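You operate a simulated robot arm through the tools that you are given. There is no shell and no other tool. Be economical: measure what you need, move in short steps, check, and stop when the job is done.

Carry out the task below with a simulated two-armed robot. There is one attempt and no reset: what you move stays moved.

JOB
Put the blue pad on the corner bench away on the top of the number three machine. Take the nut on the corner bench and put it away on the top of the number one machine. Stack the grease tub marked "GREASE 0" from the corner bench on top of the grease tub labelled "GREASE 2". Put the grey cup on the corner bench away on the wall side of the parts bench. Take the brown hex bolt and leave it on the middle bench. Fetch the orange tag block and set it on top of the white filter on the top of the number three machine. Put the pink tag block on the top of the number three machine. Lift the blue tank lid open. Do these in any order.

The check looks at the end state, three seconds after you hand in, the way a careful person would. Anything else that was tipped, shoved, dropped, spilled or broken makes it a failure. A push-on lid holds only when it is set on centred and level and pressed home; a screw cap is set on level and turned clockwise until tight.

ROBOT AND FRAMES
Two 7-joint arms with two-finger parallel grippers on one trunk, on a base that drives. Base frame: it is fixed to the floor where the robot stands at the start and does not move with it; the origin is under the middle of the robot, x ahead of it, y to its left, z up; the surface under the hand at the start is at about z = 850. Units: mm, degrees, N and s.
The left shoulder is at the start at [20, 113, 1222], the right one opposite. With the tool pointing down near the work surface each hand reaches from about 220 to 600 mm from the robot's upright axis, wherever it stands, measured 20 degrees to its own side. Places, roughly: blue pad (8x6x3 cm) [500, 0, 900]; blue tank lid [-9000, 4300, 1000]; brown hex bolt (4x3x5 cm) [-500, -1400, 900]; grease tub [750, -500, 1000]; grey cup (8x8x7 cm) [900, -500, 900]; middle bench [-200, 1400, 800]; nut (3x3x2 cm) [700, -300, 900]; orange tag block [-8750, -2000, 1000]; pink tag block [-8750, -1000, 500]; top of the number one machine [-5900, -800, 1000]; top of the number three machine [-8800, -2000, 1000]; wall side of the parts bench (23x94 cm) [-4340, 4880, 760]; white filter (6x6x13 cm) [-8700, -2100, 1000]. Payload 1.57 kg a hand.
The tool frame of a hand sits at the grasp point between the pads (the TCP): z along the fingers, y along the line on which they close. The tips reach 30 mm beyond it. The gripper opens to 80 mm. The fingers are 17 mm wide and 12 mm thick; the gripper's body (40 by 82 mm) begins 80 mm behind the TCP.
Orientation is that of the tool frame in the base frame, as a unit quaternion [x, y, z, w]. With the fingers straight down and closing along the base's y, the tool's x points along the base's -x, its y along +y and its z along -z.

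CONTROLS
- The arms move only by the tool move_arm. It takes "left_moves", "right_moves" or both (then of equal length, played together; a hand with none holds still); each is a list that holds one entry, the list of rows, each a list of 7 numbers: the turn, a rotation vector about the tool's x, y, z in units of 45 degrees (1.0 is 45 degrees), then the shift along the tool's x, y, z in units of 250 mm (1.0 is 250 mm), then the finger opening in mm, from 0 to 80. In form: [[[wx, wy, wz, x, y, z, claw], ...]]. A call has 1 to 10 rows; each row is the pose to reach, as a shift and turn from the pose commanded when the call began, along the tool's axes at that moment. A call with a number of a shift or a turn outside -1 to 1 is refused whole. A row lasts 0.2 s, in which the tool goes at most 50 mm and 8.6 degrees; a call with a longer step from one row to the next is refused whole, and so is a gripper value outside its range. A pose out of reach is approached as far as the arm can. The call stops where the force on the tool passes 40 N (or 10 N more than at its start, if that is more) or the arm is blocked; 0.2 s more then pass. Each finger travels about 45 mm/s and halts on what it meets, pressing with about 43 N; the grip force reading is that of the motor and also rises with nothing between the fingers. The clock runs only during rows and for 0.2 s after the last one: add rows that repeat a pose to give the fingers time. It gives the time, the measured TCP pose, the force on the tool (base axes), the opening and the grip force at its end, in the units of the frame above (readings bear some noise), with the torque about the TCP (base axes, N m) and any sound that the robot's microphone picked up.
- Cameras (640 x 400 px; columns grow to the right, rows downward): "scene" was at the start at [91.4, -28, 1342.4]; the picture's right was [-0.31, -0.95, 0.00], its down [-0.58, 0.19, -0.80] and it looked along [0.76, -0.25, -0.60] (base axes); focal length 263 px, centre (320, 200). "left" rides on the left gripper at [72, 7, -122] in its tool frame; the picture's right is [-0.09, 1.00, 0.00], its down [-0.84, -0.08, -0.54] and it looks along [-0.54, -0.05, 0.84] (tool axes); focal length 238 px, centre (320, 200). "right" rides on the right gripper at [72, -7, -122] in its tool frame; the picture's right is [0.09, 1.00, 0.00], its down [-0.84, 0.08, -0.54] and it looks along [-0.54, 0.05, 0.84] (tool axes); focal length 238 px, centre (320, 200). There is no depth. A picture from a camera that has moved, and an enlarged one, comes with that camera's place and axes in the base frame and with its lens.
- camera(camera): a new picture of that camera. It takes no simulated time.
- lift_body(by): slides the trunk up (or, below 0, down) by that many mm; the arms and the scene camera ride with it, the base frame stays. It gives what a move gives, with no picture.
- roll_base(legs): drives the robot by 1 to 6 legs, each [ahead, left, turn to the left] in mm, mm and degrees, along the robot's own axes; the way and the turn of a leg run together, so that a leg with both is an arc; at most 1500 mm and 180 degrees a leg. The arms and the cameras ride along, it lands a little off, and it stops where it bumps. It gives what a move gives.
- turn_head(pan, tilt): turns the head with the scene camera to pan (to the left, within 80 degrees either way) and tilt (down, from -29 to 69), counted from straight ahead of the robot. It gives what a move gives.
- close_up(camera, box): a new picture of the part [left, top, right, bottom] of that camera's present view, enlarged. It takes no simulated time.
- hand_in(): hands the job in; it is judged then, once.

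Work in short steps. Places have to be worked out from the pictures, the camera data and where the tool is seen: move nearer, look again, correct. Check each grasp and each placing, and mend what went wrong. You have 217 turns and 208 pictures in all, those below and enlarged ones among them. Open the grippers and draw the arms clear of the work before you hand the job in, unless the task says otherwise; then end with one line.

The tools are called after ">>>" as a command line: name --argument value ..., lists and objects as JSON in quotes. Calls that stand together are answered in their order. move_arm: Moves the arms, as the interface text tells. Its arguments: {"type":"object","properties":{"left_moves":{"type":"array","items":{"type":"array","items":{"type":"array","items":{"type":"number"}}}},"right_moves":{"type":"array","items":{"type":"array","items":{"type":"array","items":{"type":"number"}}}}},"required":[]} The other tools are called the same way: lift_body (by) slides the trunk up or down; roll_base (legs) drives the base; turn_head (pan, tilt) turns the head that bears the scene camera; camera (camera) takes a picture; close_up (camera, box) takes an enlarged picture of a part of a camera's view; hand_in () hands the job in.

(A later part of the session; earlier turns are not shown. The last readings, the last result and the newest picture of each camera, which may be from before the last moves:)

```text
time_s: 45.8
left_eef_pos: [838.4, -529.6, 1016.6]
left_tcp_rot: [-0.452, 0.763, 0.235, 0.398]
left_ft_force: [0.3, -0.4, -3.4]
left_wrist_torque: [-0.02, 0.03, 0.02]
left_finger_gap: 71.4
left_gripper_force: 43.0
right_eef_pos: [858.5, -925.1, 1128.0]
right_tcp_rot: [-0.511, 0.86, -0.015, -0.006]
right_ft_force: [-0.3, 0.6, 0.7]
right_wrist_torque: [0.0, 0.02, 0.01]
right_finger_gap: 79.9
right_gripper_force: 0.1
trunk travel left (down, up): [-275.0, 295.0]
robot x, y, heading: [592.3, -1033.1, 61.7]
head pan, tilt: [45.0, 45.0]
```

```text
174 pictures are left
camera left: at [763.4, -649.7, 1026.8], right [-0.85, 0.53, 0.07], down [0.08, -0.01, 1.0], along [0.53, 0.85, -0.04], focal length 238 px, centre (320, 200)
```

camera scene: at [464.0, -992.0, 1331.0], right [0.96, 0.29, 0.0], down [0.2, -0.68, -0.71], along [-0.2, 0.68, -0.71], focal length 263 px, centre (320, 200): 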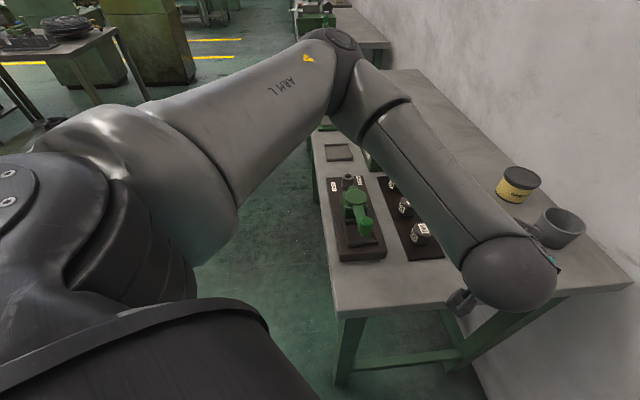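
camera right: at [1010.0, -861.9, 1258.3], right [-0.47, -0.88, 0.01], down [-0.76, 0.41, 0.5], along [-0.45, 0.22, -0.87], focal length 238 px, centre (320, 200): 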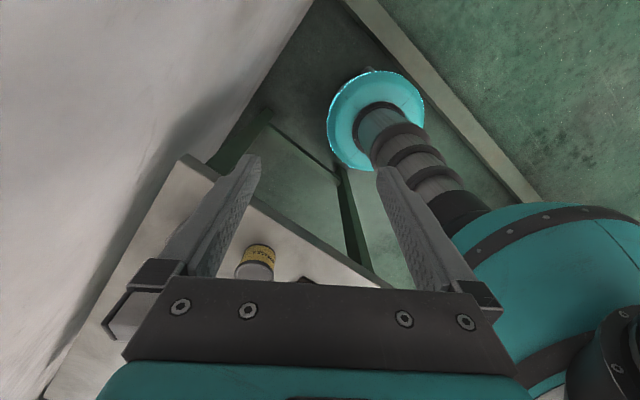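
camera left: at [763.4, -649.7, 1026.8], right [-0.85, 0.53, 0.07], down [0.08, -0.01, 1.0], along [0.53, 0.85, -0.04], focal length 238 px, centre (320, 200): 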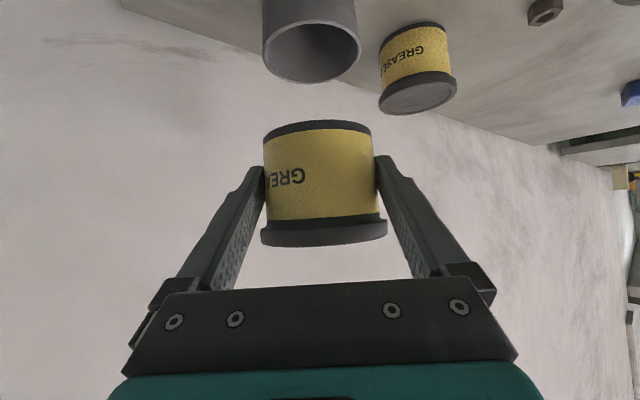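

Tub 2's lid is confirmed at (801,-370). Move over it, keeping height, then look.

>>> move_arm --left_moves '[[[0, 0, 0, -0.062, 0.109, 0.088, 40], [0, 0, 0, -0.124, 0.218, 0.176, 40], [0, 0, 0, -0.185, 0.327, 0.264, 40], [0, 0, 0, -0.247, 0.436, 0.352, 40], [0, 0, 0, -0.165, 0.436, 0.409, 40], [0, 0, 0, -0.105, 0.436, 0.451, 40], [0, 0, 0, -0.105, 0.436, 0.451, 40]]]'

>>> camera --camera "left"

>>> turn_head --pan 25 --tilt 35

>>> camera --camera "scene"

```text
time_s: 47.4
left_eef_pos: [793.0, -380.9, 972.7]
left_tcp_rot: [-0.451, 0.763, 0.235, 0.399]
left_ft_force: [-0.5, 0.2, -2.3]
left_wrist_torque: [-0.05, 0.04, -0.03]
left_finger_gap: 71.4
left_gripper_force: 42.7
right_eef_pos: [857.3, -925.5, 1127.7]
right_tcp_rot: [-0.51, 0.86, -0.016, -0.004]
right_ft_force: [0.2, 0.9, -0.3]
right_wrist_torque: [0.02, 0.0, -0.02]
right_finger_gap: 80.1
right_gripper_force: 0.1
trunk travel left (down, up): [-275.0, 295.0]
robot x, y, heading: [589.3, -1027.2, 61.7]
head pan, tilt: [45.0, 45.0]
```

```text
173 pictures are left
camera left: at [719.4, -500.4, 983.2], right [-0.85, 0.53, 0.07], down [0.08, -0.01, 1.0], along [0.53, 0.85, -0.04], focal length 238 px, centre (320, 200)
```

left: 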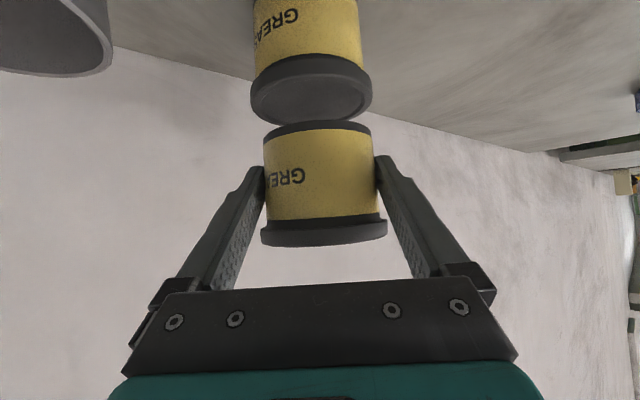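

```text
time_s: 48.2
left_eef_pos: [793.9, -380.6, 973.7]
left_tcp_rot: [-0.451, 0.763, 0.234, 0.399]
left_ft_force: [-0.2, -0.2, -2.9]
left_wrist_torque: [-0.06, -0.02, 0.01]
left_finger_gap: 71.1
left_gripper_force: 42.7
right_eef_pos: [857.3, -924.5, 1127.4]
right_tcp_rot: [-0.51, 0.86, -0.017, -0.005]
right_ft_force: [1.2, -0.1, -0.2]
right_wrist_torque: [0.02, 0.02, -0.01]
right_finger_gap: 80.0
right_gripper_force: 0.0
trunk travel left (down, up): [-275.0, 295.0]
robot x, y, heading: [593.7, -1028.5, 61.6]
head pan, tilt: [25.0, 35.0]
```

```text
172 pictures are left
camera scene: at [601.4, -932.1, 1345.7], right [1.0, -0.06, 0.0], down [-0.03, -0.57, -0.82], along [0.05, 0.82, -0.57], focal length 263 px, centre (320, 200)
```

scene: 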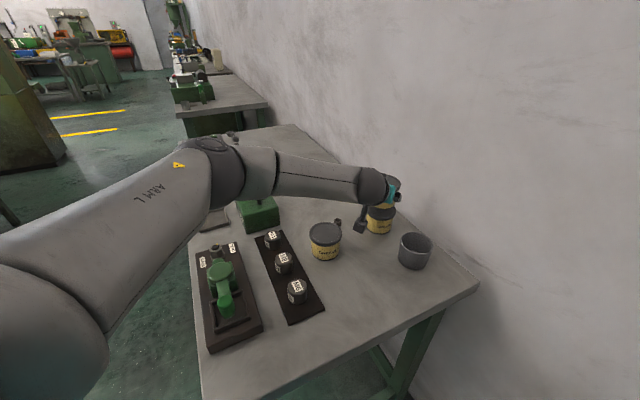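

Zoom to check alignment of the held tub against tub 2.

>>> close_up --camera "left" --box '[230, 0, 410, 260]'

>>> close_up --camera "scene" --box '[330, 150, 450, 280]'

```text
1.54 times, centred on (320, 130) of left
camera zoom: at [719.5, -500.5, 983.4], right [-0.85, 0.53, 0.07], down [0.08, -0.01, 1.0], along [0.53, 0.85, -0.04], focal length 367 px, centre (320, 308)
```

zoom: 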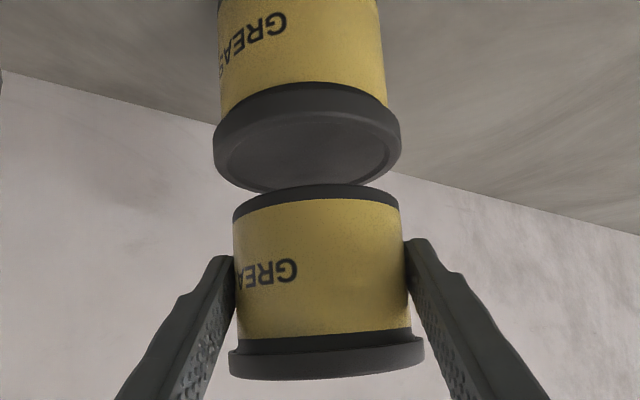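

```text
3.08 times, centred on (390, 215) of scene
camera zoom: at [601.4, -932.1, 1345.7], right [1.0, -0.06, 0.0], down [-0.03, -0.57, -0.82], along [0.05, 0.82, -0.57], focal length 808 px, centre (105, 154)
```

zoom: 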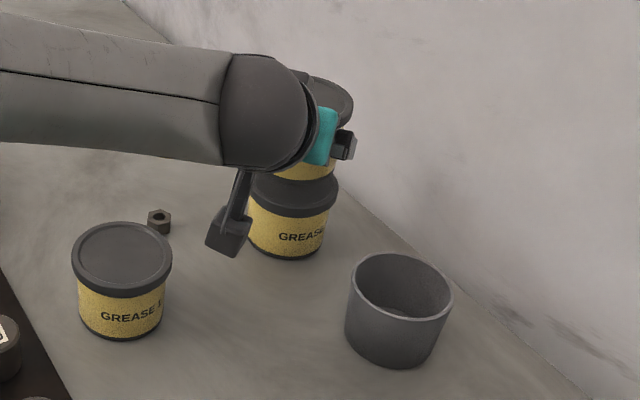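

Offset only ~3 mm forward, 1 mm right. Lower 24 mm with this correction.

>>> move_arm --left_moves '[[[0, 0, 0, 0.036, -0.005, 0.035, 40], [0, 0, 0, 0.056, -0.005, 0.05, 40], [0, 0, 0, 0.072, -0.005, 0.065, 40], [0, 0, 0, 0.072, -0.005, 0.065, 40]]]'

>>> close_up --camera "left" --box '[230, 0, 410, 260]'

```text
time_s: 49.2
left_eef_pos: [796.9, -379.6, 951.0]
left_tcp_rot: [-0.45, 0.762, 0.235, 0.401]
left_ft_force: [0.6, -0.1, 8.1]
left_wrist_torque: [-0.19, 0.14, -0.01]
left_finger_gap: 71.3
left_gripper_force: 42.5
right_eef_pos: [857.0, -926.8, 1127.5]
right_tcp_rot: [-0.511, 0.86, -0.015, -0.004]
right_ft_force: [-0.4, -0.3, 0.9]
right_wrist_torque: [0.01, 0.02, -0.02]
right_finger_gap: 79.9
right_gripper_force: 0.0
trunk travel left (down, up): [-275.0, 295.0]
robot x, y, heading: [593.0, -1027.5, 61.5]
head pan, tilt: [25.0, 35.0]
```

```text
1.54 times, centred on (320, 130) of left
camera zoom: at [722.1, -499.7, 961.5], right [-0.85, 0.53, 0.07], down [0.08, -0.01, 1.0], along [0.53, 0.85, -0.03], focal length 367 px, centre (320, 308)
```

zoom: 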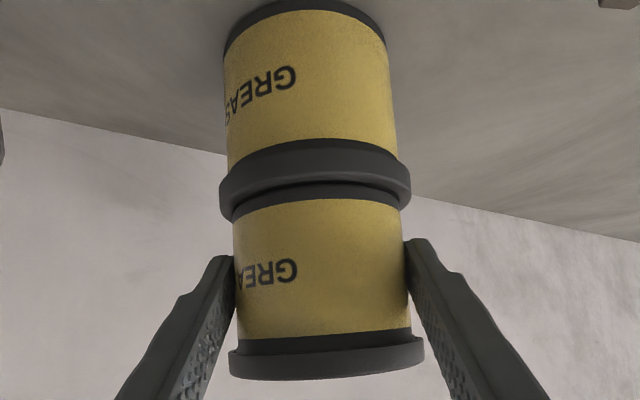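

Contact at ~11 N and well centred. Open, pause, and withdraw straight back.

>>> move_arm --left_moves '[[[0, 0, 0, 0, 0, 0, 80], [0, 0, 0, 0, 0, 0, 80], [0, 0, 0, 0, 0, 0, 80], [0, 0, 0, 0.029, 0, -0.041, 80], [0, 0, 0, 0.087, 0, -0.124, 80], [0, 0, 0, 0.16, 0, -0.23, 80], [0, 0, 0, 0.23, 0, -0.328, 80], [0, 0, 0, 0.08, 0, -0.433, 80], [0, 0, 0, -0.05, 0, -0.52, 80]]]'

>>> camera --camera "left"

>>> camera --camera "scene"

```text
time_s: 51.2
left_eef_pos: [747.4, -464.4, 1031.8]
left_tcp_rot: [-0.451, 0.763, 0.235, 0.399]
left_ft_force: [0.6, 1.1, -0.7]
left_wrist_torque: [0.0, -0.02, 0.01]
left_finger_gap: 79.8
left_gripper_force: 0.0
right_eef_pos: [858.2, -925.5, 1128.5]
right_tcp_rot: [-0.511, 0.86, -0.016, -0.004]
right_ft_force: [0.9, -0.1, -0.2]
right_wrist_torque: [0.02, 0.0, -0.02]
right_finger_gap: 80.0
right_gripper_force: 0.0
trunk travel left (down, up): [-275.0, 295.0]
robot x, y, heading: [596.0, -1027.1, 61.5]
head pan, tilt: [25.0, 35.0]
```

```text
168 pictures are left
camera left: at [673.2, -585.7, 1041.8], right [-0.85, 0.53, 0.07], down [0.08, -0.01, 1.0], along [0.53, 0.85, -0.04], focal length 238 px, centre (320, 200)
```

left: 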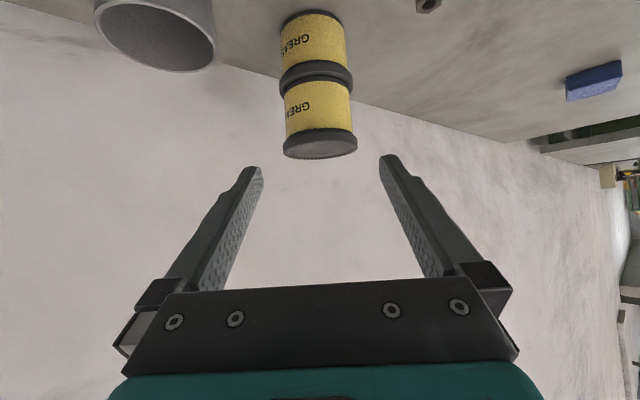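

```text
167 pictures are left
camera scene: at [601.4, -932.5, 1345.8], right [1.0, -0.06, 0.0], down [-0.03, -0.57, -0.82], along [0.05, 0.82, -0.57], focal length 263 px, centre (320, 200)
```

scene: 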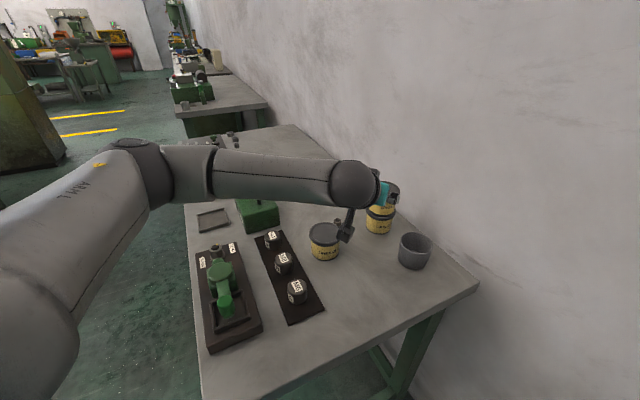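

Stacked. Next the cup (≈(853,-503), rim 920) with the same hand: bring the tool to vertical and move over its left wall for a rim pinch.

>>> move_arm --left_moves '[[[0, 0.15, 0, 0, 0, 0, 80], [0, 0.3, 0, 0, 0, 0, 80], [0, 0.45, 0, 0, 0, 0, 80], [0, 0.6, 0, 0, 0, 0, 80], [0, 0.75, 0, 0, 0, 0, 80], [0, 0.9, 0, 0, 0, 0, 80], [0, 1, 0, 0, 0, 0, 80]]]'

>>> move_arm --left_moves '[[[0, 0.11, 0, -0.025, -0.15, 0.05, 50], [0, 0.222, 0, -0.049, -0.296, 0.098, 50], [0, 0.222, 0, -0.049, -0.296, 0.098, 50]]]'

>>> camera --camera "left"

```text
time_s: 52.8
left_eef_pos: [748.0, -467.7, 1033.2]
left_tcp_rot: [-0.507, 0.857, 0.043, 0.076]
left_ft_force: [0.4, 0.5, -0.2]
left_wrist_torque: [0.02, 0.02, 0.02]
left_finger_gap: 79.8
left_gripper_force: 0.0
right_eef_pos: [857.2, -924.2, 1128.2]
right_tcp_rot: [-0.51, 0.86, -0.016, -0.004]
right_ft_force: [1.1, 0.1, 0.1]
right_wrist_torque: [0.0, -0.01, 0.01]
right_finger_gap: 79.9
right_gripper_force: 0.1
trunk travel left (down, up): [-275.0, 295.0]
robot x, y, heading: [590.9, -1027.6, 61.6]
head pan, tilt: [25.0, 35.0]
```

```text
time_s: 53.6
left_eef_pos: [811.4, -498.9, 1010.8]
left_tcp_rot: [-0.508, 0.861, 0.0, 0.001]
left_ft_force: [-0.7, 0.1, -0.3]
left_wrist_torque: [0.03, 0.02, 0.02]
left_finger_gap: 49.9
left_gripper_force: 0.1
left hand out of reach, approached as far as the arm can: row 2, 3
right_eef_pos: [857.8, -924.2, 1127.9]
right_tcp_rot: [-0.511, 0.86, -0.015, -0.004]
right_ft_force: [-0.5, -0.4, 0.1]
right_wrist_torque: [0.03, 0.04, 0.0]
right_finger_gap: 79.9
right_gripper_force: 0.1
trunk travel left (down, up): [-275.0, 295.0]
robot x, y, heading: [593.2, -1031.3, 61.7]
head pan, tilt: [25.0, 35.0]
```

```text
166 pictures are left
camera left: at [771.1, -557.6, 1132.5], right [-0.83, 0.56, 0.0], down [0.47, 0.69, 0.54], along [0.31, 0.45, -0.84], focal length 238 px, centre (320, 200)
```

left: 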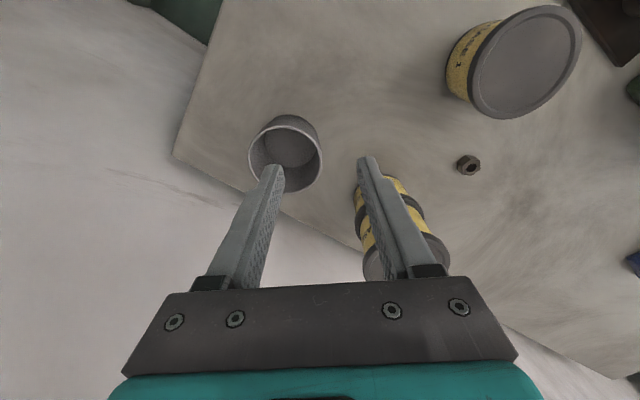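

Slightly out of reach; drive 60 mm further along the gap and re-measure.

>>> roll_base --legs '[[47, -37, 0]]'

>>> camera --camera "left"

```text
time_s: 54.6
left_eef_pos: [867.0, -474.0, 1010.3]
left_tcp_rot: [-0.508, 0.861, 0.0, 0.002]
left_ft_force: [-0.9, 0.6, -0.4]
left_wrist_torque: [-0.03, 0.07, -0.02]
left_finger_gap: 49.8
left_gripper_force: 0.1
right_eef_pos: [912.2, -900.5, 1126.4]
right_tcp_rot: [-0.511, 0.86, -0.015, -0.005]
right_ft_force: [0.7, -0.9, -0.1]
right_wrist_torque: [-0.02, 0.04, 0.05]
right_finger_gap: 80.3
right_gripper_force: 0.1
trunk travel left (down, up): [-275.0, 295.0]
robot x, y, heading: [646.9, -1007.5, 61.5]
head pan, tilt: [25.0, 35.0]
```

```text
165 pictures are left
camera left: at [825.9, -533.4, 1132.2], right [-0.83, 0.56, 0.0], down [0.47, 0.7, 0.54], along [0.31, 0.45, -0.84], focal length 238 px, centre (320, 200)
```

left: 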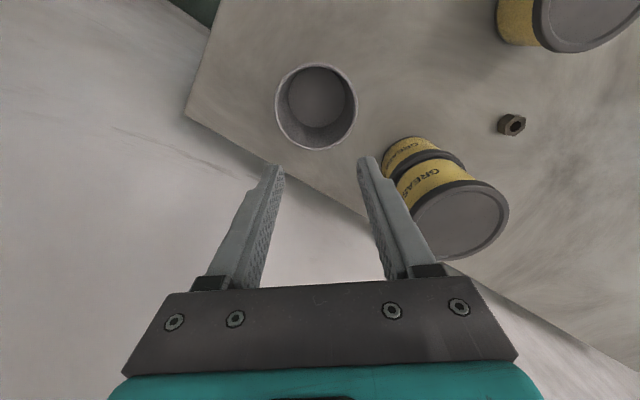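

Cup rim centre (853,-501). Shift so that the TCP is above its left wall, check before descending.

>>> move_arm --left_moves '[[[0, 0, 0, 0.06, 0.067, 0, 50], [0, 0, 0, 0.123, 0.134, 0.1, 50], [0, 0, 0, 0.123, 0.134, 0.1, 50]]]'

>>> camera --camera "left"

```text
time_s: 55.4
left_eef_pos: [818.8, -483.9, 983.6]
left_tcp_rot: [-0.509, 0.861, 0.0, 0.002]
left_ft_force: [0.6, -1.0, -1.1]
left_wrist_torque: [0.01, 0.04, -0.01]
left_finger_gap: 49.8
left_gripper_force: 0.1
right_eef_pos: [912.0, -901.9, 1128.8]
right_tcp_rot: [-0.511, 0.859, -0.015, -0.004]
right_ft_force: [0.2, 0.4, -0.2]
right_wrist_torque: [0.01, 0.02, 0.0]
right_finger_gap: 79.8
right_gripper_force: 0.2
trunk travel left (down, up): [-275.0, 295.0]
robot x, y, heading: [644.6, -1003.8, 61.5]
head pan, tilt: [25.0, 35.0]
```

```text
164 pictures are left
camera left: at [779.1, -542.8, 1106.4], right [-0.83, 0.56, 0.0], down [0.47, 0.7, 0.54], along [0.31, 0.45, -0.84], focal length 238 px, centre (320, 200)
```

left: 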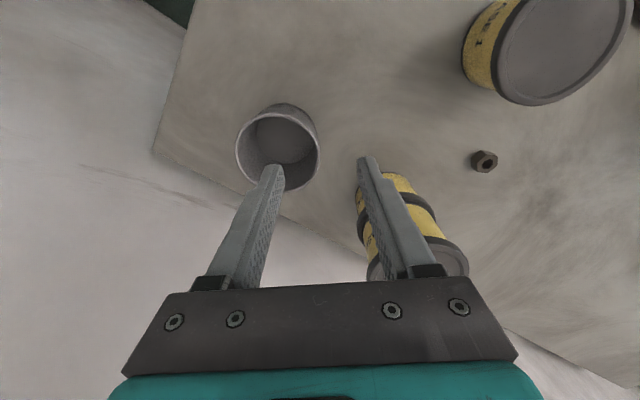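

Aligned over the left wall. Descend 58 mm and close on the wall.

>>> move_arm --left_moves '[[[0, 0, 0, 0, -0.005, 0.1, 50], [0, 0, 0, 0, -0.005, 0.18, 50], [0, 0, 0, 0, -0.005, 0.232, 50], [0, 0, 0, 0, -0.005, 0.232, 50], [0, 0, 0, 0, -0.005, 0.232, 0], [0, 0, 0, 0, -0.005, 0.232, 0], [0, 0, 0, 0, -0.005, 0.232, 0], [0, 0, 0, 0, -0.005, 0.232, 0], [0, 0, 0, 0, -0.005, 0.232, 0]]]'

>>> camera --camera "left"

```text
time_s: 57.4
left_eef_pos: [821.3, -484.3, 928.4]
left_tcp_rot: [-0.508, 0.861, -0.001, 0.003]
left_ft_force: [0.4, -1.4, 2.8]
left_wrist_torque: [-0.23, -0.23, -0.01]
left_finger_gap: 2.1
left_gripper_force: 23.4
right_eef_pos: [910.9, -901.7, 1128.1]
right_tcp_rot: [-0.51, 0.86, -0.015, -0.004]
right_ft_force: [0.3, -0.3, 0.4]
right_wrist_torque: [0.0, 0.0, -0.02]
right_finger_gap: 79.9
right_gripper_force: 0.0
trunk travel left (down, up): [-275.0, 295.0]
robot x, y, heading: [646.3, -1001.2, 61.6]
head pan, tilt: [25.0, 35.0]
```

```text
163 pictures are left
camera left: at [780.6, -543.9, 1050.8], right [-0.83, 0.56, 0.0], down [0.47, 0.69, 0.54], along [0.31, 0.45, -0.84], focal length 238 px, centre (320, 200)
```

left: 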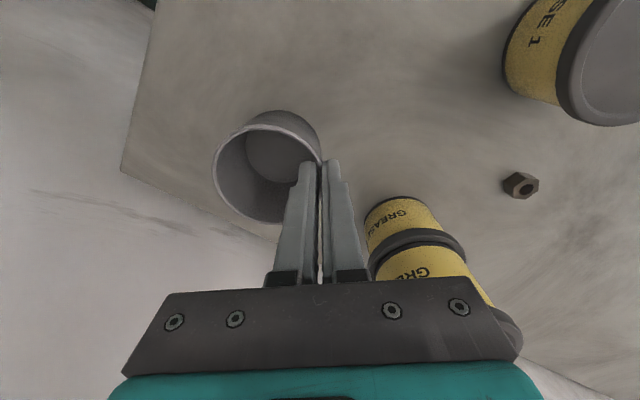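

Wall is pinched (2 mm). Lift 150 mm and check.

>>> move_arm --left_moves '[[[0, 0, 0, 0, 0, -0.05, 0], [0, 0, 0, 0, 0, -0.15, 0], [0, 0, 0, 0, 0, -0.3, 0], [0, 0, 0, 0, 0, -0.45, 0], [0, 0, 0, 0, 0, -0.6, 0], [0, 0, 0, 0, 0, -0.6, 0]]]'

>>> camera --camera "left"

```text
time_s: 58.8
left_eef_pos: [822.4, -484.7, 1077.2]
left_tcp_rot: [-0.51, 0.86, 0.0, 0.001]
left_ft_force: [-0.1, 0.5, -0.6]
left_wrist_torque: [0.02, 0.01, 0.01]
left_finger_gap: 1.9
left_gripper_force: 23.7
right_eef_pos: [912.4, -902.1, 1128.0]
right_tcp_rot: [-0.511, 0.859, -0.015, -0.004]
right_ft_force: [0.5, 0.1, 0.7]
right_wrist_torque: [-0.04, -0.01, 0.01]
right_finger_gap: 79.9
right_gripper_force: 0.1
trunk travel left (down, up): [-275.0, 295.0]
robot x, y, heading: [644.4, -1000.8, 61.7]
head pan, tilt: [25.0, 35.0]
```

```text
162 pictures are left
camera left: at [781.8, -543.1, 1199.6], right [-0.83, 0.56, 0.0], down [0.47, 0.7, 0.54], along [0.31, 0.45, -0.84], focal length 238 px, centre (320, 200)
```

left: 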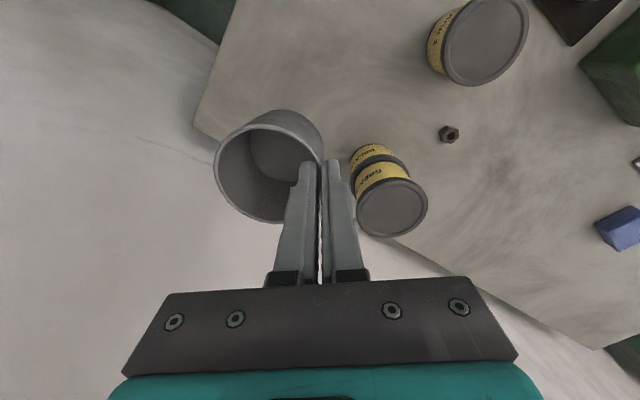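

Cup is held. Back out of the gap and turn toward the bolt's bench.

>>> roll_base --legs '[[-476, 365, 0], [0, 0, 100]]'

>>> turn_head --pan 20 --tilt 35

>>> camera --camera "scene"

```text
time_s: 66.3
left_eef_pos: [-440.0, -1149.2, 1077.4]
left_tcp_rot: [0.985, -0.172, -0.001, -0.001]
left_ft_force: [-0.3, -0.5, -0.6]
left_wrist_torque: [-0.01, 0.02, -0.02]
left_finger_gap: 1.9
left_gripper_force: 24.0
right_eef_pos: [-40.6, -994.5, 1128.0]
right_tcp_rot: [0.985, -0.169, 0.013, -0.01]
right_ft_force: [-0.2, -0.2, -0.1]
right_wrist_torque: [0.02, 0.03, 0.0]
right_finger_gap: 80.2
right_gripper_force: 0.0
trunk travel left (down, up): [-275.0, 295.0]
robot x, y, heading: [101.2, -1243.5, 161.0]
head pan, tilt: [25.0, 35.0]
```

```text
time_s: 67.0
left_eef_pos: [-439.3, -1148.5, 1078.7]
left_tcp_rot: [0.985, -0.171, 0.0, -0.001]
left_ft_force: [-0.6, -0.3, -1.0]
left_wrist_torque: [-0.03, -0.04, 0.0]
left_finger_gap: 1.7
left_gripper_force: 23.7
right_eef_pos: [-40.7, -994.8, 1127.3]
right_tcp_rot: [0.985, -0.169, 0.013, -0.009]
right_ft_force: [0.2, -0.3, 0.4]
right_wrist_torque: [-0.01, -0.01, -0.05]
right_finger_gap: 80.2
right_gripper_force: 0.1
trunk travel left (down, up): [-275.0, 295.0]
robot x, y, heading: [103.1, -1239.2, 160.8]
head pan, tilt: [20.0, 35.0]
```

```text
161 pictures are left
camera scene: at [2.9, -1238.8, 1345.8], right [-0.01, 1.0, 0.0], down [0.57, 0.01, -0.82], along [-0.82, -0.01, -0.57], focal length 263 px, centre (320, 200)
```

scene: 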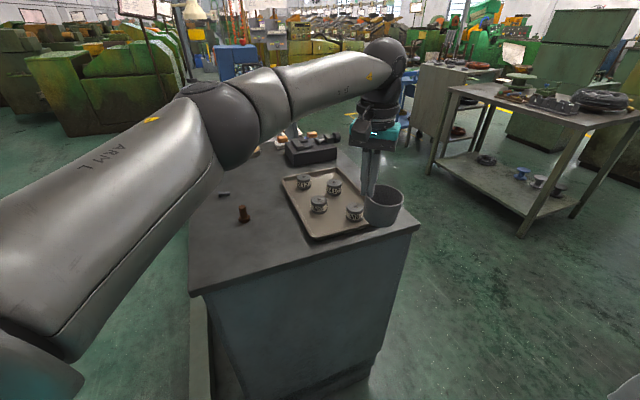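

The brown bolt stands on the dark cabinet at ≈(-590,-1465). Drive square to that cabinet, bolt slightly right of centre.

>>> roll_base --legs '[[195, 148, 0], [0, 0, 43]]'

>>> turn_head --pan -5 --tilt 45

>>> camera --camera "scene"

>>> camera --camera "right"

```text
time_s: 70.8
left_eef_pos: [-592.9, -1614.4, 1077.2]
left_tcp_rot: [0.98, 0.198, -0.001, 0.0]
left_ft_force: [-0.5, -0.1, -0.5]
left_wrist_torque: [0.04, -0.02, -0.02]
left_finger_gap: 2.0
left_gripper_force: 23.9
right_eef_pos: [-407.3, -1230.9, 1126.0]
right_tcp_rot: [0.979, 0.201, 0.009, -0.013]
right_ft_force: [0.1, 0.4, 0.7]
right_wrist_torque: [0.01, 0.01, 0.02]
right_finger_gap: 79.9
right_gripper_force: 0.2
trunk travel left (down, up): [-275.0, 295.0]
robot x, y, heading: [-135.5, -1312.6, -156.6]
head pan, tilt: [20.0, 35.0]
```

```text
time_s: 71.7
left_eef_pos: [-593.6, -1612.5, 1077.7]
left_tcp_rot: [0.98, 0.198, -0.001, 0.0]
left_ft_force: [-0.9, -0.5, -0.4]
left_wrist_torque: [0.0, -0.02, -0.04]
left_finger_gap: 1.9
left_gripper_force: 23.4
right_eef_pos: [-406.5, -1231.5, 1127.6]
right_tcp_rot: [0.979, 0.201, 0.009, -0.014]
right_ft_force: [0.2, -0.2, -0.6]
right_wrist_torque: [0.0, -0.02, -0.01]
right_finger_gap: 80.0
right_gripper_force: 0.0
trunk travel left (down, up): [-275.0, 295.0]
robot x, y, heading: [-135.5, -1313.2, -156.5]
head pan, tilt: [-5.0, 45.0]
```

```text
160 pictures are left
camera scene: at [-221.7, -1344.8, 1331.0], right [-0.32, 0.95, 0.0], down [0.67, 0.22, -0.71], along [-0.67, -0.22, -0.71], focal length 263 px, centre (320, 200)
```

scene: 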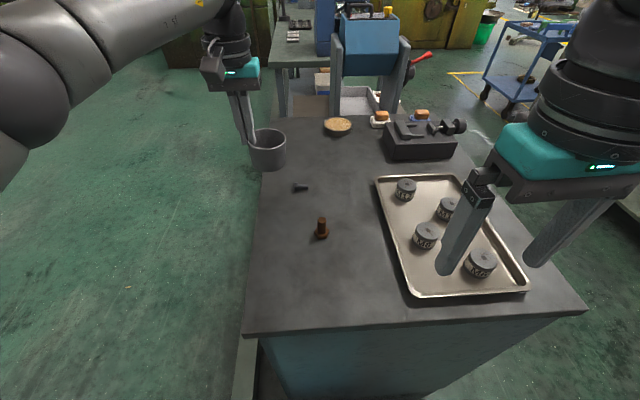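

```text
159 pictures are left
camera right: at [-345.2, -1200.6, 1250.7], right [0.48, -0.88, -0.02], down [-0.75, -0.42, 0.52], along [-0.47, -0.23, -0.85], focal length 238 px, centre (320, 200)
```

right: 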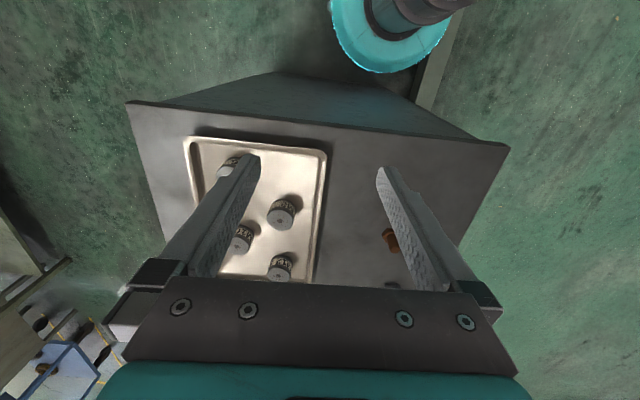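

Bolt roughly at (-555,-1452). Move the left (cup) hand 100 mm left for room and bring the right hand above the bolt.

>>> move_arm --left_moves '[[[0, 0, 0, 0, 0.1, 0, 0], [0, 0, 0, 0, 0.2, 0, 0], [0, 0, 0, 0, 0.3, 0, 0], [0, 0, 0, 0, 0.4, 0, 0], [0, 0, 0, 0, 0.4, 0, 0], [0, 0, 0, 0, 0.4, 0, 0], [0, 0, 0, 0, 0.4, 0, 0]]]' --right_moves '[[[0, 0, 0, -0.13, 0.08, 0.04, 80], [0, 0, 0, -0.26, 0.16, 0.09, 80], [0, 0, 0, -0.39, 0.25, 0.13, 80], [0, 0, 0, -0.52, 0.33, 0.18, 80], [0, 0, 0, -0.65, 0.41, 0.22, 80], [0, 0, 0, -0.78, 0.5, 0.27, 80], [0, 0, 0, -0.898, 0.575, 0.308, 80]]]'

>>> camera --camera "right"

>>> camera --camera "scene"

```text
time_s: 73.3
left_eef_pos: [-553.4, -1706.8, 1075.3]
left_tcp_rot: [0.98, 0.199, -0.001, -0.001]
left_ft_force: [-0.3, -0.7, -0.5]
left_wrist_torque: [-0.01, -0.02, 0.02]
left_finger_gap: 2.1
left_gripper_force: 23.3
right_eef_pos: [-554.3, -1449.0, 1041.2]
right_tcp_rot: [0.979, 0.201, 0.008, -0.013]
right_ft_force: [0.3, -1.0, 0.1]
right_wrist_torque: [0.06, 0.01, 0.01]
right_finger_gap: 80.2
right_gripper_force: 0.0
trunk travel left (down, up): [-275.0, 295.0]
robot x, y, heading: [-135.6, -1312.1, -156.9]
head pan, tilt: [-5.0, 45.0]
```

```text
158 pictures are left
camera right: at [-494.3, -1419.0, 1164.5], right [0.48, -0.88, -0.02], down [-0.74, -0.42, 0.52], along [-0.47, -0.23, -0.85], focal length 238 px, centre (320, 200)
```

right: 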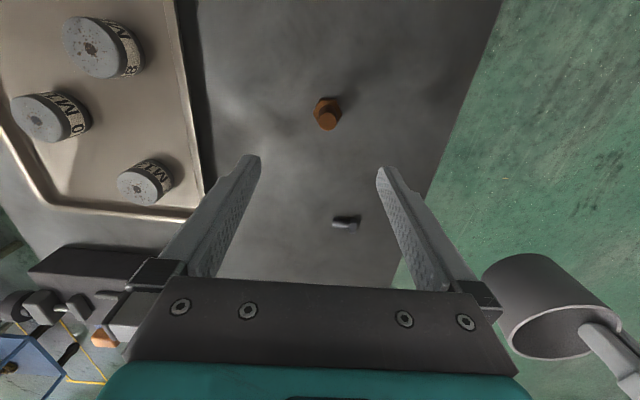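

```text
157 pictures are left
camera scene: at [-221.8, -1345.2, 1330.9], right [-0.32, 0.95, 0.0], down [0.67, 0.22, -0.71], along [-0.67, -0.22, -0.71], focal length 263 px, centre (320, 200)
```

scene: 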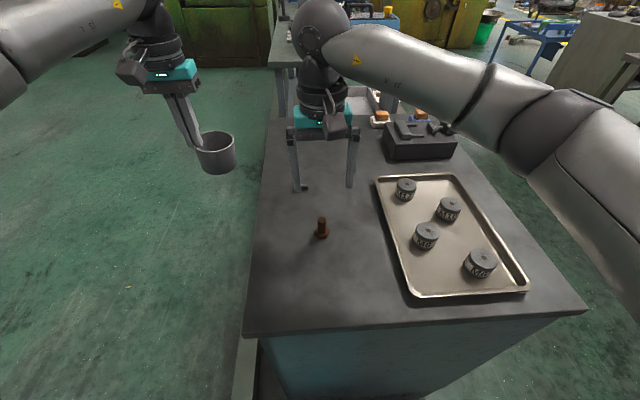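

Triangulated: bolt at (-536,-1445), shank top ≈946, cabinet top ≈896. Level the tool slightly, centre over it and descend to grip the shank.

>>> move_arm --right_moves '[[[-0.028, -0.027, 0, 0.064, 0.023, 0.1, 80], [-0.028, -0.027, 0, 0.064, 0.023, 0.2, 80], [-0.028, -0.027, 0, 0.064, 0.023, 0.2, 80]]]'

>>> camera --camera "right"

```text
time_s: 74.1
left_eef_pos: [-553.2, -1707.3, 1076.3]
left_tcp_rot: [0.98, 0.198, -0.001, 0.0]
left_ft_force: [-0.1, -0.6, -0.5]
left_wrist_torque: [0.02, -0.01, 0.01]
left_finger_gap: 2.3
left_gripper_force: 23.5
right_eef_pos: [-536.1, -1446.8, 991.9]
right_tcp_rot: [0.98, 0.201, 0.001, 0.0]
right_ft_force: [0.0, 0.8, 0.8]
right_wrist_torque: [-0.02, 0.03, 0.02]
right_finger_gap: 80.0
right_gripper_force: 0.1
trunk travel left (down, up): [-275.0, 295.0]
robot x, y, heading: [-135.4, -1317.8, -156.6]
head pan, tilt: [-5.0, 45.0]
```

```text
156 pictures are left
camera right: at [-473.2, -1412.3, 1113.3], right [0.48, -0.88, 0.0], down [-0.74, -0.4, 0.54], along [-0.47, -0.26, -0.84], focal length 238 px, centre (320, 200)
```

right: 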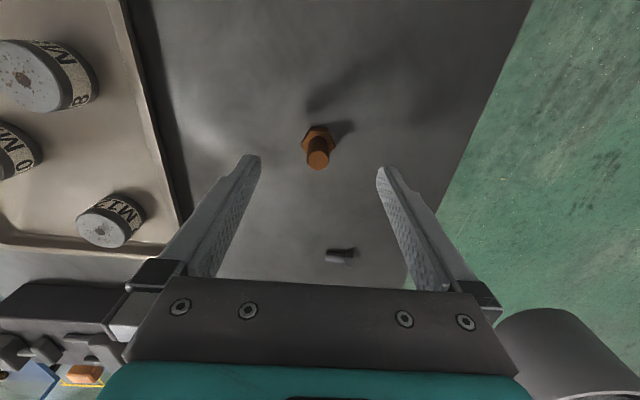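

Dead centre. Descend 48 mm and close.

>>> move_arm --right_moves '[[[0, 0, 0, 0, 0, 0.1, 80], [0, 0, 0, 0, 0, 0.19, 80], [0, 0, 0, 0, 0, 0.19, 80], [0, 0, 0, 0, 0, 0.19, 0], [0, 0, 0, 0, 0, 0.19, 0], [0, 0, 0, 0, 0, 0.19, 0], [0, 0, 0, 0, 0, 0.19, 0], [0, 0, 0, 0, 0, 0.19, 0], [0, 0, 0, 0, 0, 0.19, 0]]]'

>>> move_arm --right_moves '[[[0, 0, 0, 0, 0, -0.1, 0], [0, 0, 0, 0, 0, -0.25, 0], [0, 0, 0, 0, 0, -0.4, 0], [0, 0, 0, 0, 0, -0.56, 0], [0, 0, 0, 0, 0, -0.56, 0]]]'

>>> camera --camera "right"

```text
time_s: 76.1
left_eef_pos: [-554.4, -1706.3, 1077.3]
left_tcp_rot: [0.98, 0.198, -0.001, 0.0]
left_ft_force: [0.4, -0.5, -0.4]
left_wrist_torque: [-0.04, 0.01, -0.01]
left_finger_gap: 1.7
left_gripper_force: 23.0
right_eef_pos: [-534.2, -1447.4, 945.5]
right_tcp_rot: [0.98, 0.201, 0.0, 0.0]
right_ft_force: [-0.8, 0.4, -0.5]
right_wrist_torque: [0.07, -0.02, 0.01]
right_finger_gap: 16.9
right_gripper_force: 31.8
trunk travel left (down, up): [-275.0, 295.0]
robot x, y, heading: [-135.7, -1315.1, -156.8]
head pan, tilt: [-5.0, 45.0]
```

```text
time_s: 77.3
left_eef_pos: [-554.9, -1705.9, 1077.3]
left_tcp_rot: [0.98, 0.198, -0.001, 0.0]
left_ft_force: [0.6, 0.5, -0.1]
left_wrist_torque: [-0.01, -0.02, 0.01]
left_finger_gap: 1.9
left_gripper_force: 23.8
right_eef_pos: [-536.9, -1444.1, 1081.8]
right_tcp_rot: [0.98, 0.201, 0.002, -0.001]
right_ft_force: [0.2, -0.8, -0.9]
right_wrist_torque: [0.01, 0.0, 0.01]
right_finger_gap: 16.9
right_gripper_force: 32.4
trunk travel left (down, up): [-275.0, 295.0]
robot x, y, heading: [-137.1, -1311.5, -156.4]
head pan, tilt: [-5.0, 45.0]
```

```text
155 pictures are left
camera right: at [-473.8, -1411.3, 1203.6], right [0.48, -0.88, 0.0], down [-0.74, -0.4, 0.54], along [-0.47, -0.26, -0.84], focal length 238 px, centre (320, 200)
```

right: 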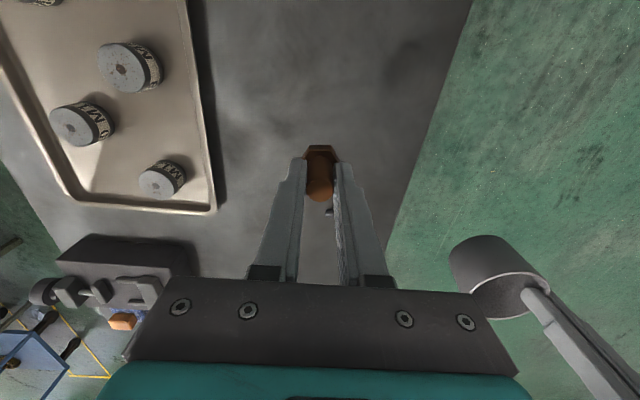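

Both items held. Back off and drive sideways along the aisle toward the middle bench, pausing to look.

>>> roll_base --legs '[[-260, 0, 0], [0, -1000, 0]]'

>>> turn_head --pan -78 --tilt 20

>>> camera --camera "scene"

```text
time_s: 83.8
left_eef_pos: [-701.1, -693.8, 1077.1]
left_tcp_rot: [0.981, 0.193, -0.001, -0.001]
left_ft_force: [-0.6, -0.5, 0.5]
left_wrist_torque: [0.02, -0.02, 0.02]
left_finger_gap: 1.6
left_gripper_force: 23.9
right_eef_pos: [-680.9, -432.9, 1082.1]
right_tcp_rot: [0.981, 0.195, 0.001, -0.001]
right_ft_force: [-0.3, 0.4, -1.1]
right_wrist_torque: [-0.03, 0.01, -0.04]
right_finger_gap: 16.9
right_gripper_force: 32.0
trunk travel left (down, up): [-275.0, 295.0]
robot x, y, heading: [-278.9, -306.6, -157.4]
head pan, tilt: [-5.0, 45.0]
```

```text
time_s: 85.3
left_eef_pos: [-700.7, -693.1, 1075.6]
left_tcp_rot: [0.981, 0.192, -0.002, 0.0]
left_ft_force: [0.1, 0.7, -0.9]
left_wrist_torque: [0.01, -0.03, 0.03]
left_finger_gap: 1.8
left_gripper_force: 24.1
right_eef_pos: [-680.5, -432.5, 1080.7]
right_tcp_rot: [0.981, 0.195, 0.0, 0.0]
right_ft_force: [-0.3, 0.1, -0.5]
right_wrist_torque: [-0.02, 0.01, 0.02]
right_finger_gap: 17.1
right_gripper_force: 32.8
trunk travel left (down, up): [-275.0, 295.0]
robot x, y, heading: [-275.5, -306.3, -157.4]
head pan, tilt: [-78.0, 20.0]
```

```text
154 pictures are left
camera scene: at [-339.5, -235.6, 1369.6], right [0.82, 0.57, 0.0], down [0.2, -0.28, -0.94], along [-0.54, 0.77, -0.34], focal length 263 px, centre (320, 200)
```

scene: 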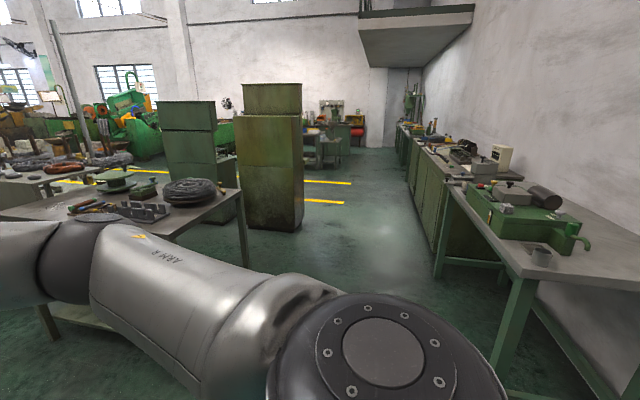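

The middle bench is the one with the green machine along the wall. Continue sideways and turn to face it.

>>> roll_base --legs '[[100, 0, 0], [0, -1330, 0], [0, 0, -178]]'

>>> turn_head --pan -10 --tilt 30

>>> camera --camera "scene"

```text
time_s: 100.1
left_eef_pos: [-478.9, 1281.5, 1076.4]
left_tcp_rot: [-0.199, 0.98, -0.002, 0.001]
left_ft_force: [-1.3, -0.8, -0.5]
left_wrist_torque: [0.03, 0.01, 0.01]
left_finger_gap: 2.1
left_gripper_force: 23.5
right_eef_pos: [-496.3, 1022.5, 1081.4]
right_tcp_rot: [-0.202, 0.979, 0.0, -0.001]
right_ft_force: [0.5, -0.6, -1.3]
right_wrist_torque: [-0.01, 0.02, 0.03]
right_finger_gap: 17.1
right_gripper_force: 31.5
trunk travel left (down, up): [-275.0, 295.0]
robot x, y, heading: [-900.5, 890.6, 23.5]
head pan, tilt: [-78.0, 20.0]
```

```text
time_s: 101.5
left_eef_pos: [-478.8, 1282.8, 1077.5]
left_tcp_rot: [-0.2, 0.98, -0.001, 0.002]
left_ft_force: [-0.5, -0.2, -0.4]
left_wrist_torque: [-0.01, 0.0, 0.03]
left_finger_gap: 2.1
left_gripper_force: 23.7
right_eef_pos: [-497.9, 1021.4, 1081.0]
right_tcp_rot: [-0.202, 0.979, 0.0, -0.002]
right_ft_force: [-1.1, 1.1, -1.5]
right_wrist_torque: [0.02, 0.02, -0.02]
right_finger_gap: 17.1
right_gripper_force: 31.9
trunk travel left (down, up): [-275.0, 295.0]
robot x, y, heading: [-897.7, 889.9, 23.6]
head pan, tilt: [-10.0, 30.0]
```

```text
153 pictures are left
camera scene: at [-802.0, 913.4, 1353.6], right [0.23, -0.97, 0.0], down [-0.49, -0.12, -0.87], along [0.84, 0.2, -0.5], focal length 263 px, centre (320, 200)
```

scene: 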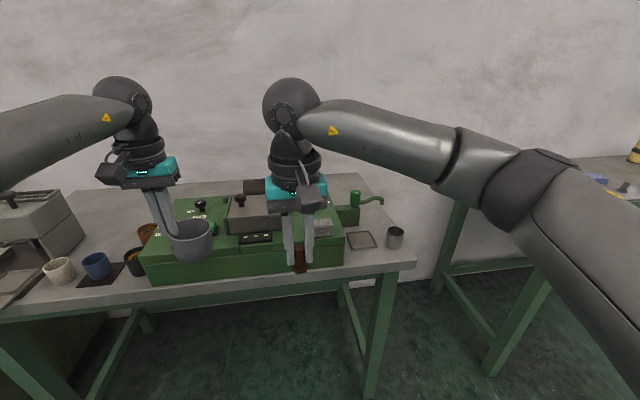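

Free space on the bench is at its right end around the small tray. Retract and raise the cup hand, then drive in and look closer.

>>> move_arm --left_moves '[[[0, 0, 0, 0.15, 0, -0.1, 0], [0, 0, 0, 0.3, 0, -0.2, 0], [0, 0, 0, 0.45, 0, -0.2, 0], [0, 0, 0, 0.6, 0, -0.2, 0], [0, 0, 0, 0.75, 0, -0.2, 0]]]'

>>> roll_base --legs '[[210, 0, 0], [0, -90, 0]]'

>>> turn_head --pan -35 --tilt 40

>>> camera --camera "scene"

>>> camera --camera "right"

```text
time_s: 102.7
left_eef_pos: [-653.1, 1208.0, 1127.2]
left_tcp_rot: [-0.201, 0.98, 0.0, 0.002]
left_ft_force: [-0.1, 0.4, -0.9]
left_wrist_torque: [0.03, -0.01, 0.02]
left_finger_gap: 2.1
left_gripper_force: 23.6
right_eef_pos: [-497.5, 1021.4, 1082.8]
right_tcp_rot: [-0.202, 0.979, 0.0, 0.0]
right_ft_force: [-0.2, -0.4, -1.2]
right_wrist_torque: [0.02, 0.02, 0.01]
right_finger_gap: 16.9
right_gripper_force: 31.8
trunk travel left (down, up): [-275.0, 295.0]
robot x, y, heading: [-898.7, 886.9, 23.8]
head pan, tilt: [-10.0, 30.0]
```

```text
time_s: 105.0
left_eef_pos: [-428.5, 1207.9, 1127.4]
left_tcp_rot: [-0.197, 0.98, -0.002, 0.001]
left_ft_force: [-0.2, -0.1, -0.6]
left_wrist_torque: [0.05, 0.01, 0.01]
left_finger_gap: 2.1
left_gripper_force: 23.5
right_eef_pos: [-273.2, 1019.7, 1082.0]
right_tcp_rot: [-0.201, 0.98, 0.0, -0.002]
right_ft_force: [0.1, 0.2, -1.8]
right_wrist_torque: [0.02, -0.02, -0.03]
right_finger_gap: 17.2
right_gripper_force: 32.1
trunk travel left (down, up): [-275.0, 295.0]
robot x, y, heading: [-677.9, 888.6, 23.4]
head pan, tilt: [-10.0, 30.0]
```

```text
time_s: 105.9
left_eef_pos: [-428.9, 1209.0, 1126.3]
left_tcp_rot: [-0.197, 0.98, -0.001, 0.001]
left_ft_force: [0.0, 0.4, -0.2]
left_wrist_torque: [0.01, 0.03, -0.03]
left_finger_gap: 2.3
left_gripper_force: 23.5
right_eef_pos: [-273.9, 1021.5, 1081.6]
right_tcp_rot: [-0.2, 0.98, -0.001, -0.001]
right_ft_force: [0.2, 0.1, -1.0]
right_wrist_torque: [0.01, 0.02, 0.0]
right_finger_gap: 17.3
right_gripper_force: 32.0
trunk travel left (down, up): [-275.0, 295.0]
robot x, y, heading: [-675.5, 890.2, 23.2]
head pan, tilt: [-35.0, 40.0]
```

```text
152 pictures are left
camera scene: at [-584.1, 876.7, 1338.2], right [-0.2, -0.98, 0.0], down [-0.63, 0.13, -0.77], along [0.75, -0.15, -0.64], focal length 263 px, centre (320, 200)
```

scene: 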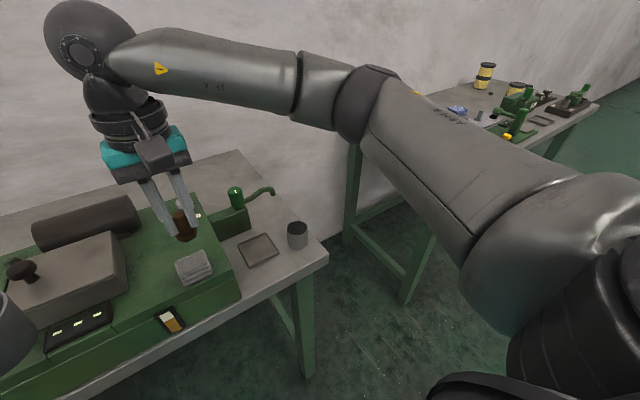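

```text
151 pictures are left
camera right: at [-337.6, 986.6, 1203.2], right [-0.48, 0.88, 0.0], down [0.74, 0.4, 0.54], along [0.48, 0.26, -0.84], focal length 238 px, centre (320, 200)
```

right: 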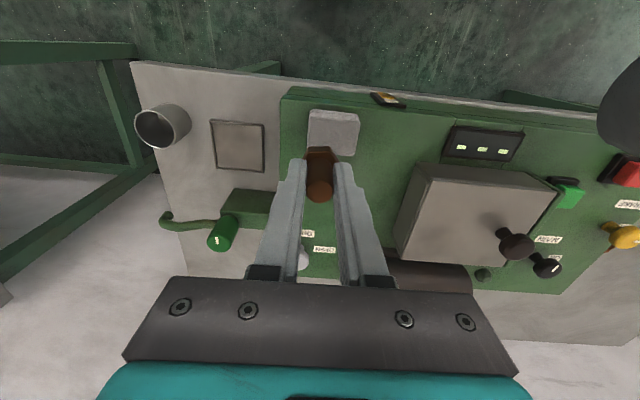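

The front strip between bench edge and tray at the right end is clear. Move the bolt above (-218,882), lower partway and look.

>>> move_arm --right_moves '[[[0, 0, 0, 0, -0.15, 0, 0], [0, 0, 0, 0, -0.3, 0, 0], [0, 0, 0, 0.01, -0.45, 0, 0], [0, 0, 0, 0.013, -0.6, 0, 0], [0, 0, 0, 0.013, -0.6, 0.15, 0], [0, 0, 0, 0.013, -0.6, 0.3, 0], [0, 0, 0, 0.013, -0.6, 0.44, 0], [0, 0, 0, 0.013, -0.6, 0.44, 0]]]'

>>> camera --camera "right"

>>> close_up --camera "scene" --box '[180, 140, 360, 300]'

```text
time_s: 107.7
left_eef_pos: [-429.1, 1208.3, 1125.9]
left_tcp_rot: [-0.197, 0.98, 0.0, 0.001]
left_ft_force: [0.0, 0.7, -0.8]
left_wrist_torque: [0.01, 0.01, 0.01]
left_finger_gap: 2.1
left_gripper_force: 23.6
right_eef_pos: [-214.8, 884.4, 970.2]
right_tcp_rot: [-0.201, 0.98, 0.0, 0.0]
right_ft_force: [-0.2, -0.1, -1.7]
right_wrist_torque: [0.0, 0.0, -0.04]
right_finger_gap: 17.3
right_gripper_force: 31.8
trunk travel left (down, up): [-275.0, 295.0]
robot x, y, heading: [-680.0, 888.7, 23.2]
head pan, tilt: [-35.0, 40.0]
```

```text
150 pictures are left
camera right: at [-279.6, 848.7, 1093.1], right [-0.48, 0.88, 0.0], down [0.74, 0.4, 0.54], along [0.48, 0.26, -0.84], focal length 238 px, centre (320, 200)
```

right: 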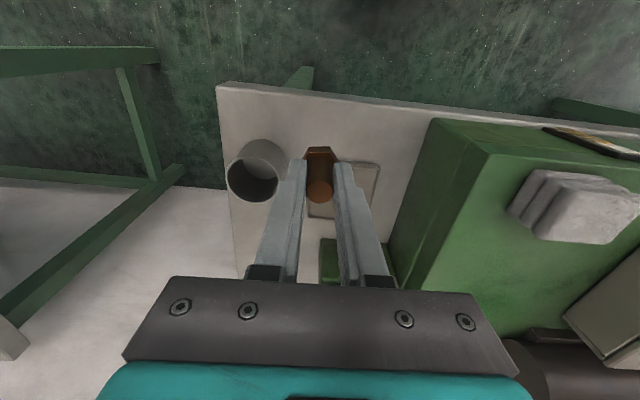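

```text
2.50 times, centred on (270, 220) of scene
camera zoom: at [-584.2, 876.6, 1338.2], right [-0.2, -0.98, 0.0], down [-0.63, 0.13, -0.77], along [0.75, -0.16, -0.64], focal length 656 px, centre (445, 150)
```

zoom: 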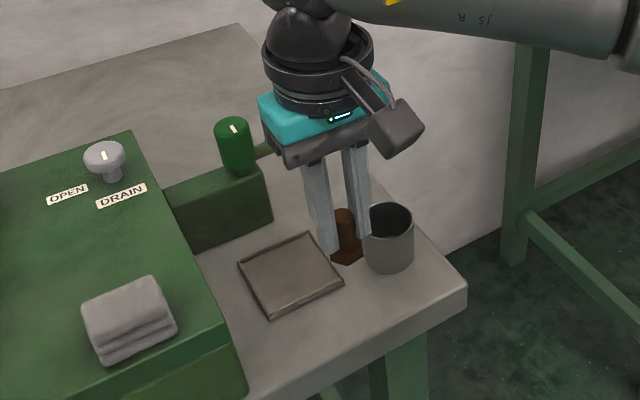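

The can is close; shift 25 mm left and 4 mm back, then lower toward the surface.

>>> move_arm --right_moves '[[[0, 0, 0, 0.016, 0.1, 0, 0], [0, 0, 0, 0.016, 0.1, 0.12, 0], [0, 0, 0, 0.016, 0.1, 0.22, 0], [0, 0, 0, 0.016, 0.1, 0.26, 0], [0, 0, 0, 0.016, 0.1, 0.26, 0]]]'

>>> camera --camera "right"

>>> close_up --camera "scene" --box '[180, 140, 360, 300]'

```text
time_s: 108.9
left_eef_pos: [-428.5, 1209.1, 1127.1]
left_tcp_rot: [-0.198, 0.98, -0.001, 0.001]
left_ft_force: [0.4, 0.7, 0.4]
left_wrist_torque: [-0.02, 0.04, 0.02]
left_finger_gap: 2.0
left_gripper_force: 23.4
right_eef_pos: [-230.8, 902.5, 906.1]
right_tcp_rot: [-0.201, 0.98, 0.0, -0.001]
right_ft_force: [-1.1, 0.3, -0.6]
right_wrist_torque: [0.0, -0.01, 0.03]
right_finger_gap: 17.1
right_gripper_force: 31.7
trunk travel left (down, up): [-275.0, 295.0]
robot x, y, heading: [-674.2, 895.6, 23.6]
head pan, tilt: [-35.0, 40.0]
```

```text
148 pictures are left
camera right: at [-295.3, 868.5, 1026.9], right [-0.48, 0.88, 0.0], down [0.74, 0.4, 0.54], along [0.47, 0.26, -0.84], focal length 238 px, centre (320, 200)
```

right: 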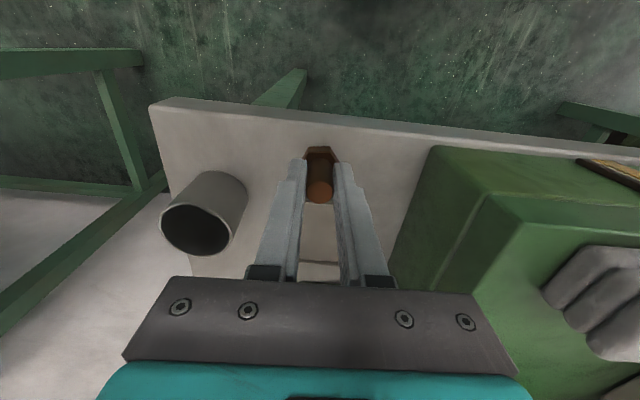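

```text
2.50 times, centred on (270, 220) of scene
camera zoom: at [-584.1, 876.6, 1338.2], right [-0.2, -0.98, 0.0], down [-0.63, 0.13, -0.77], along [0.75, -0.16, -0.64], focal length 656 px, centre (445, 150)
```

zoom: 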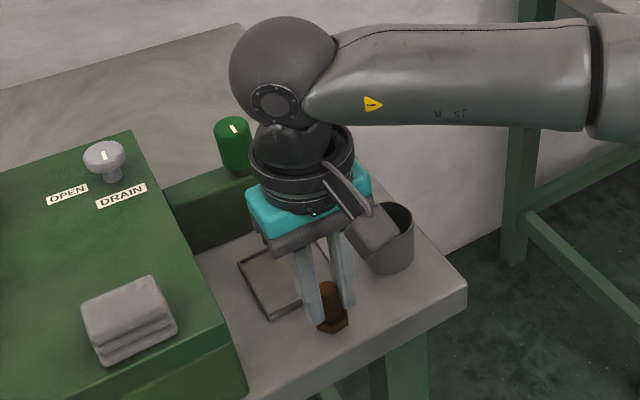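

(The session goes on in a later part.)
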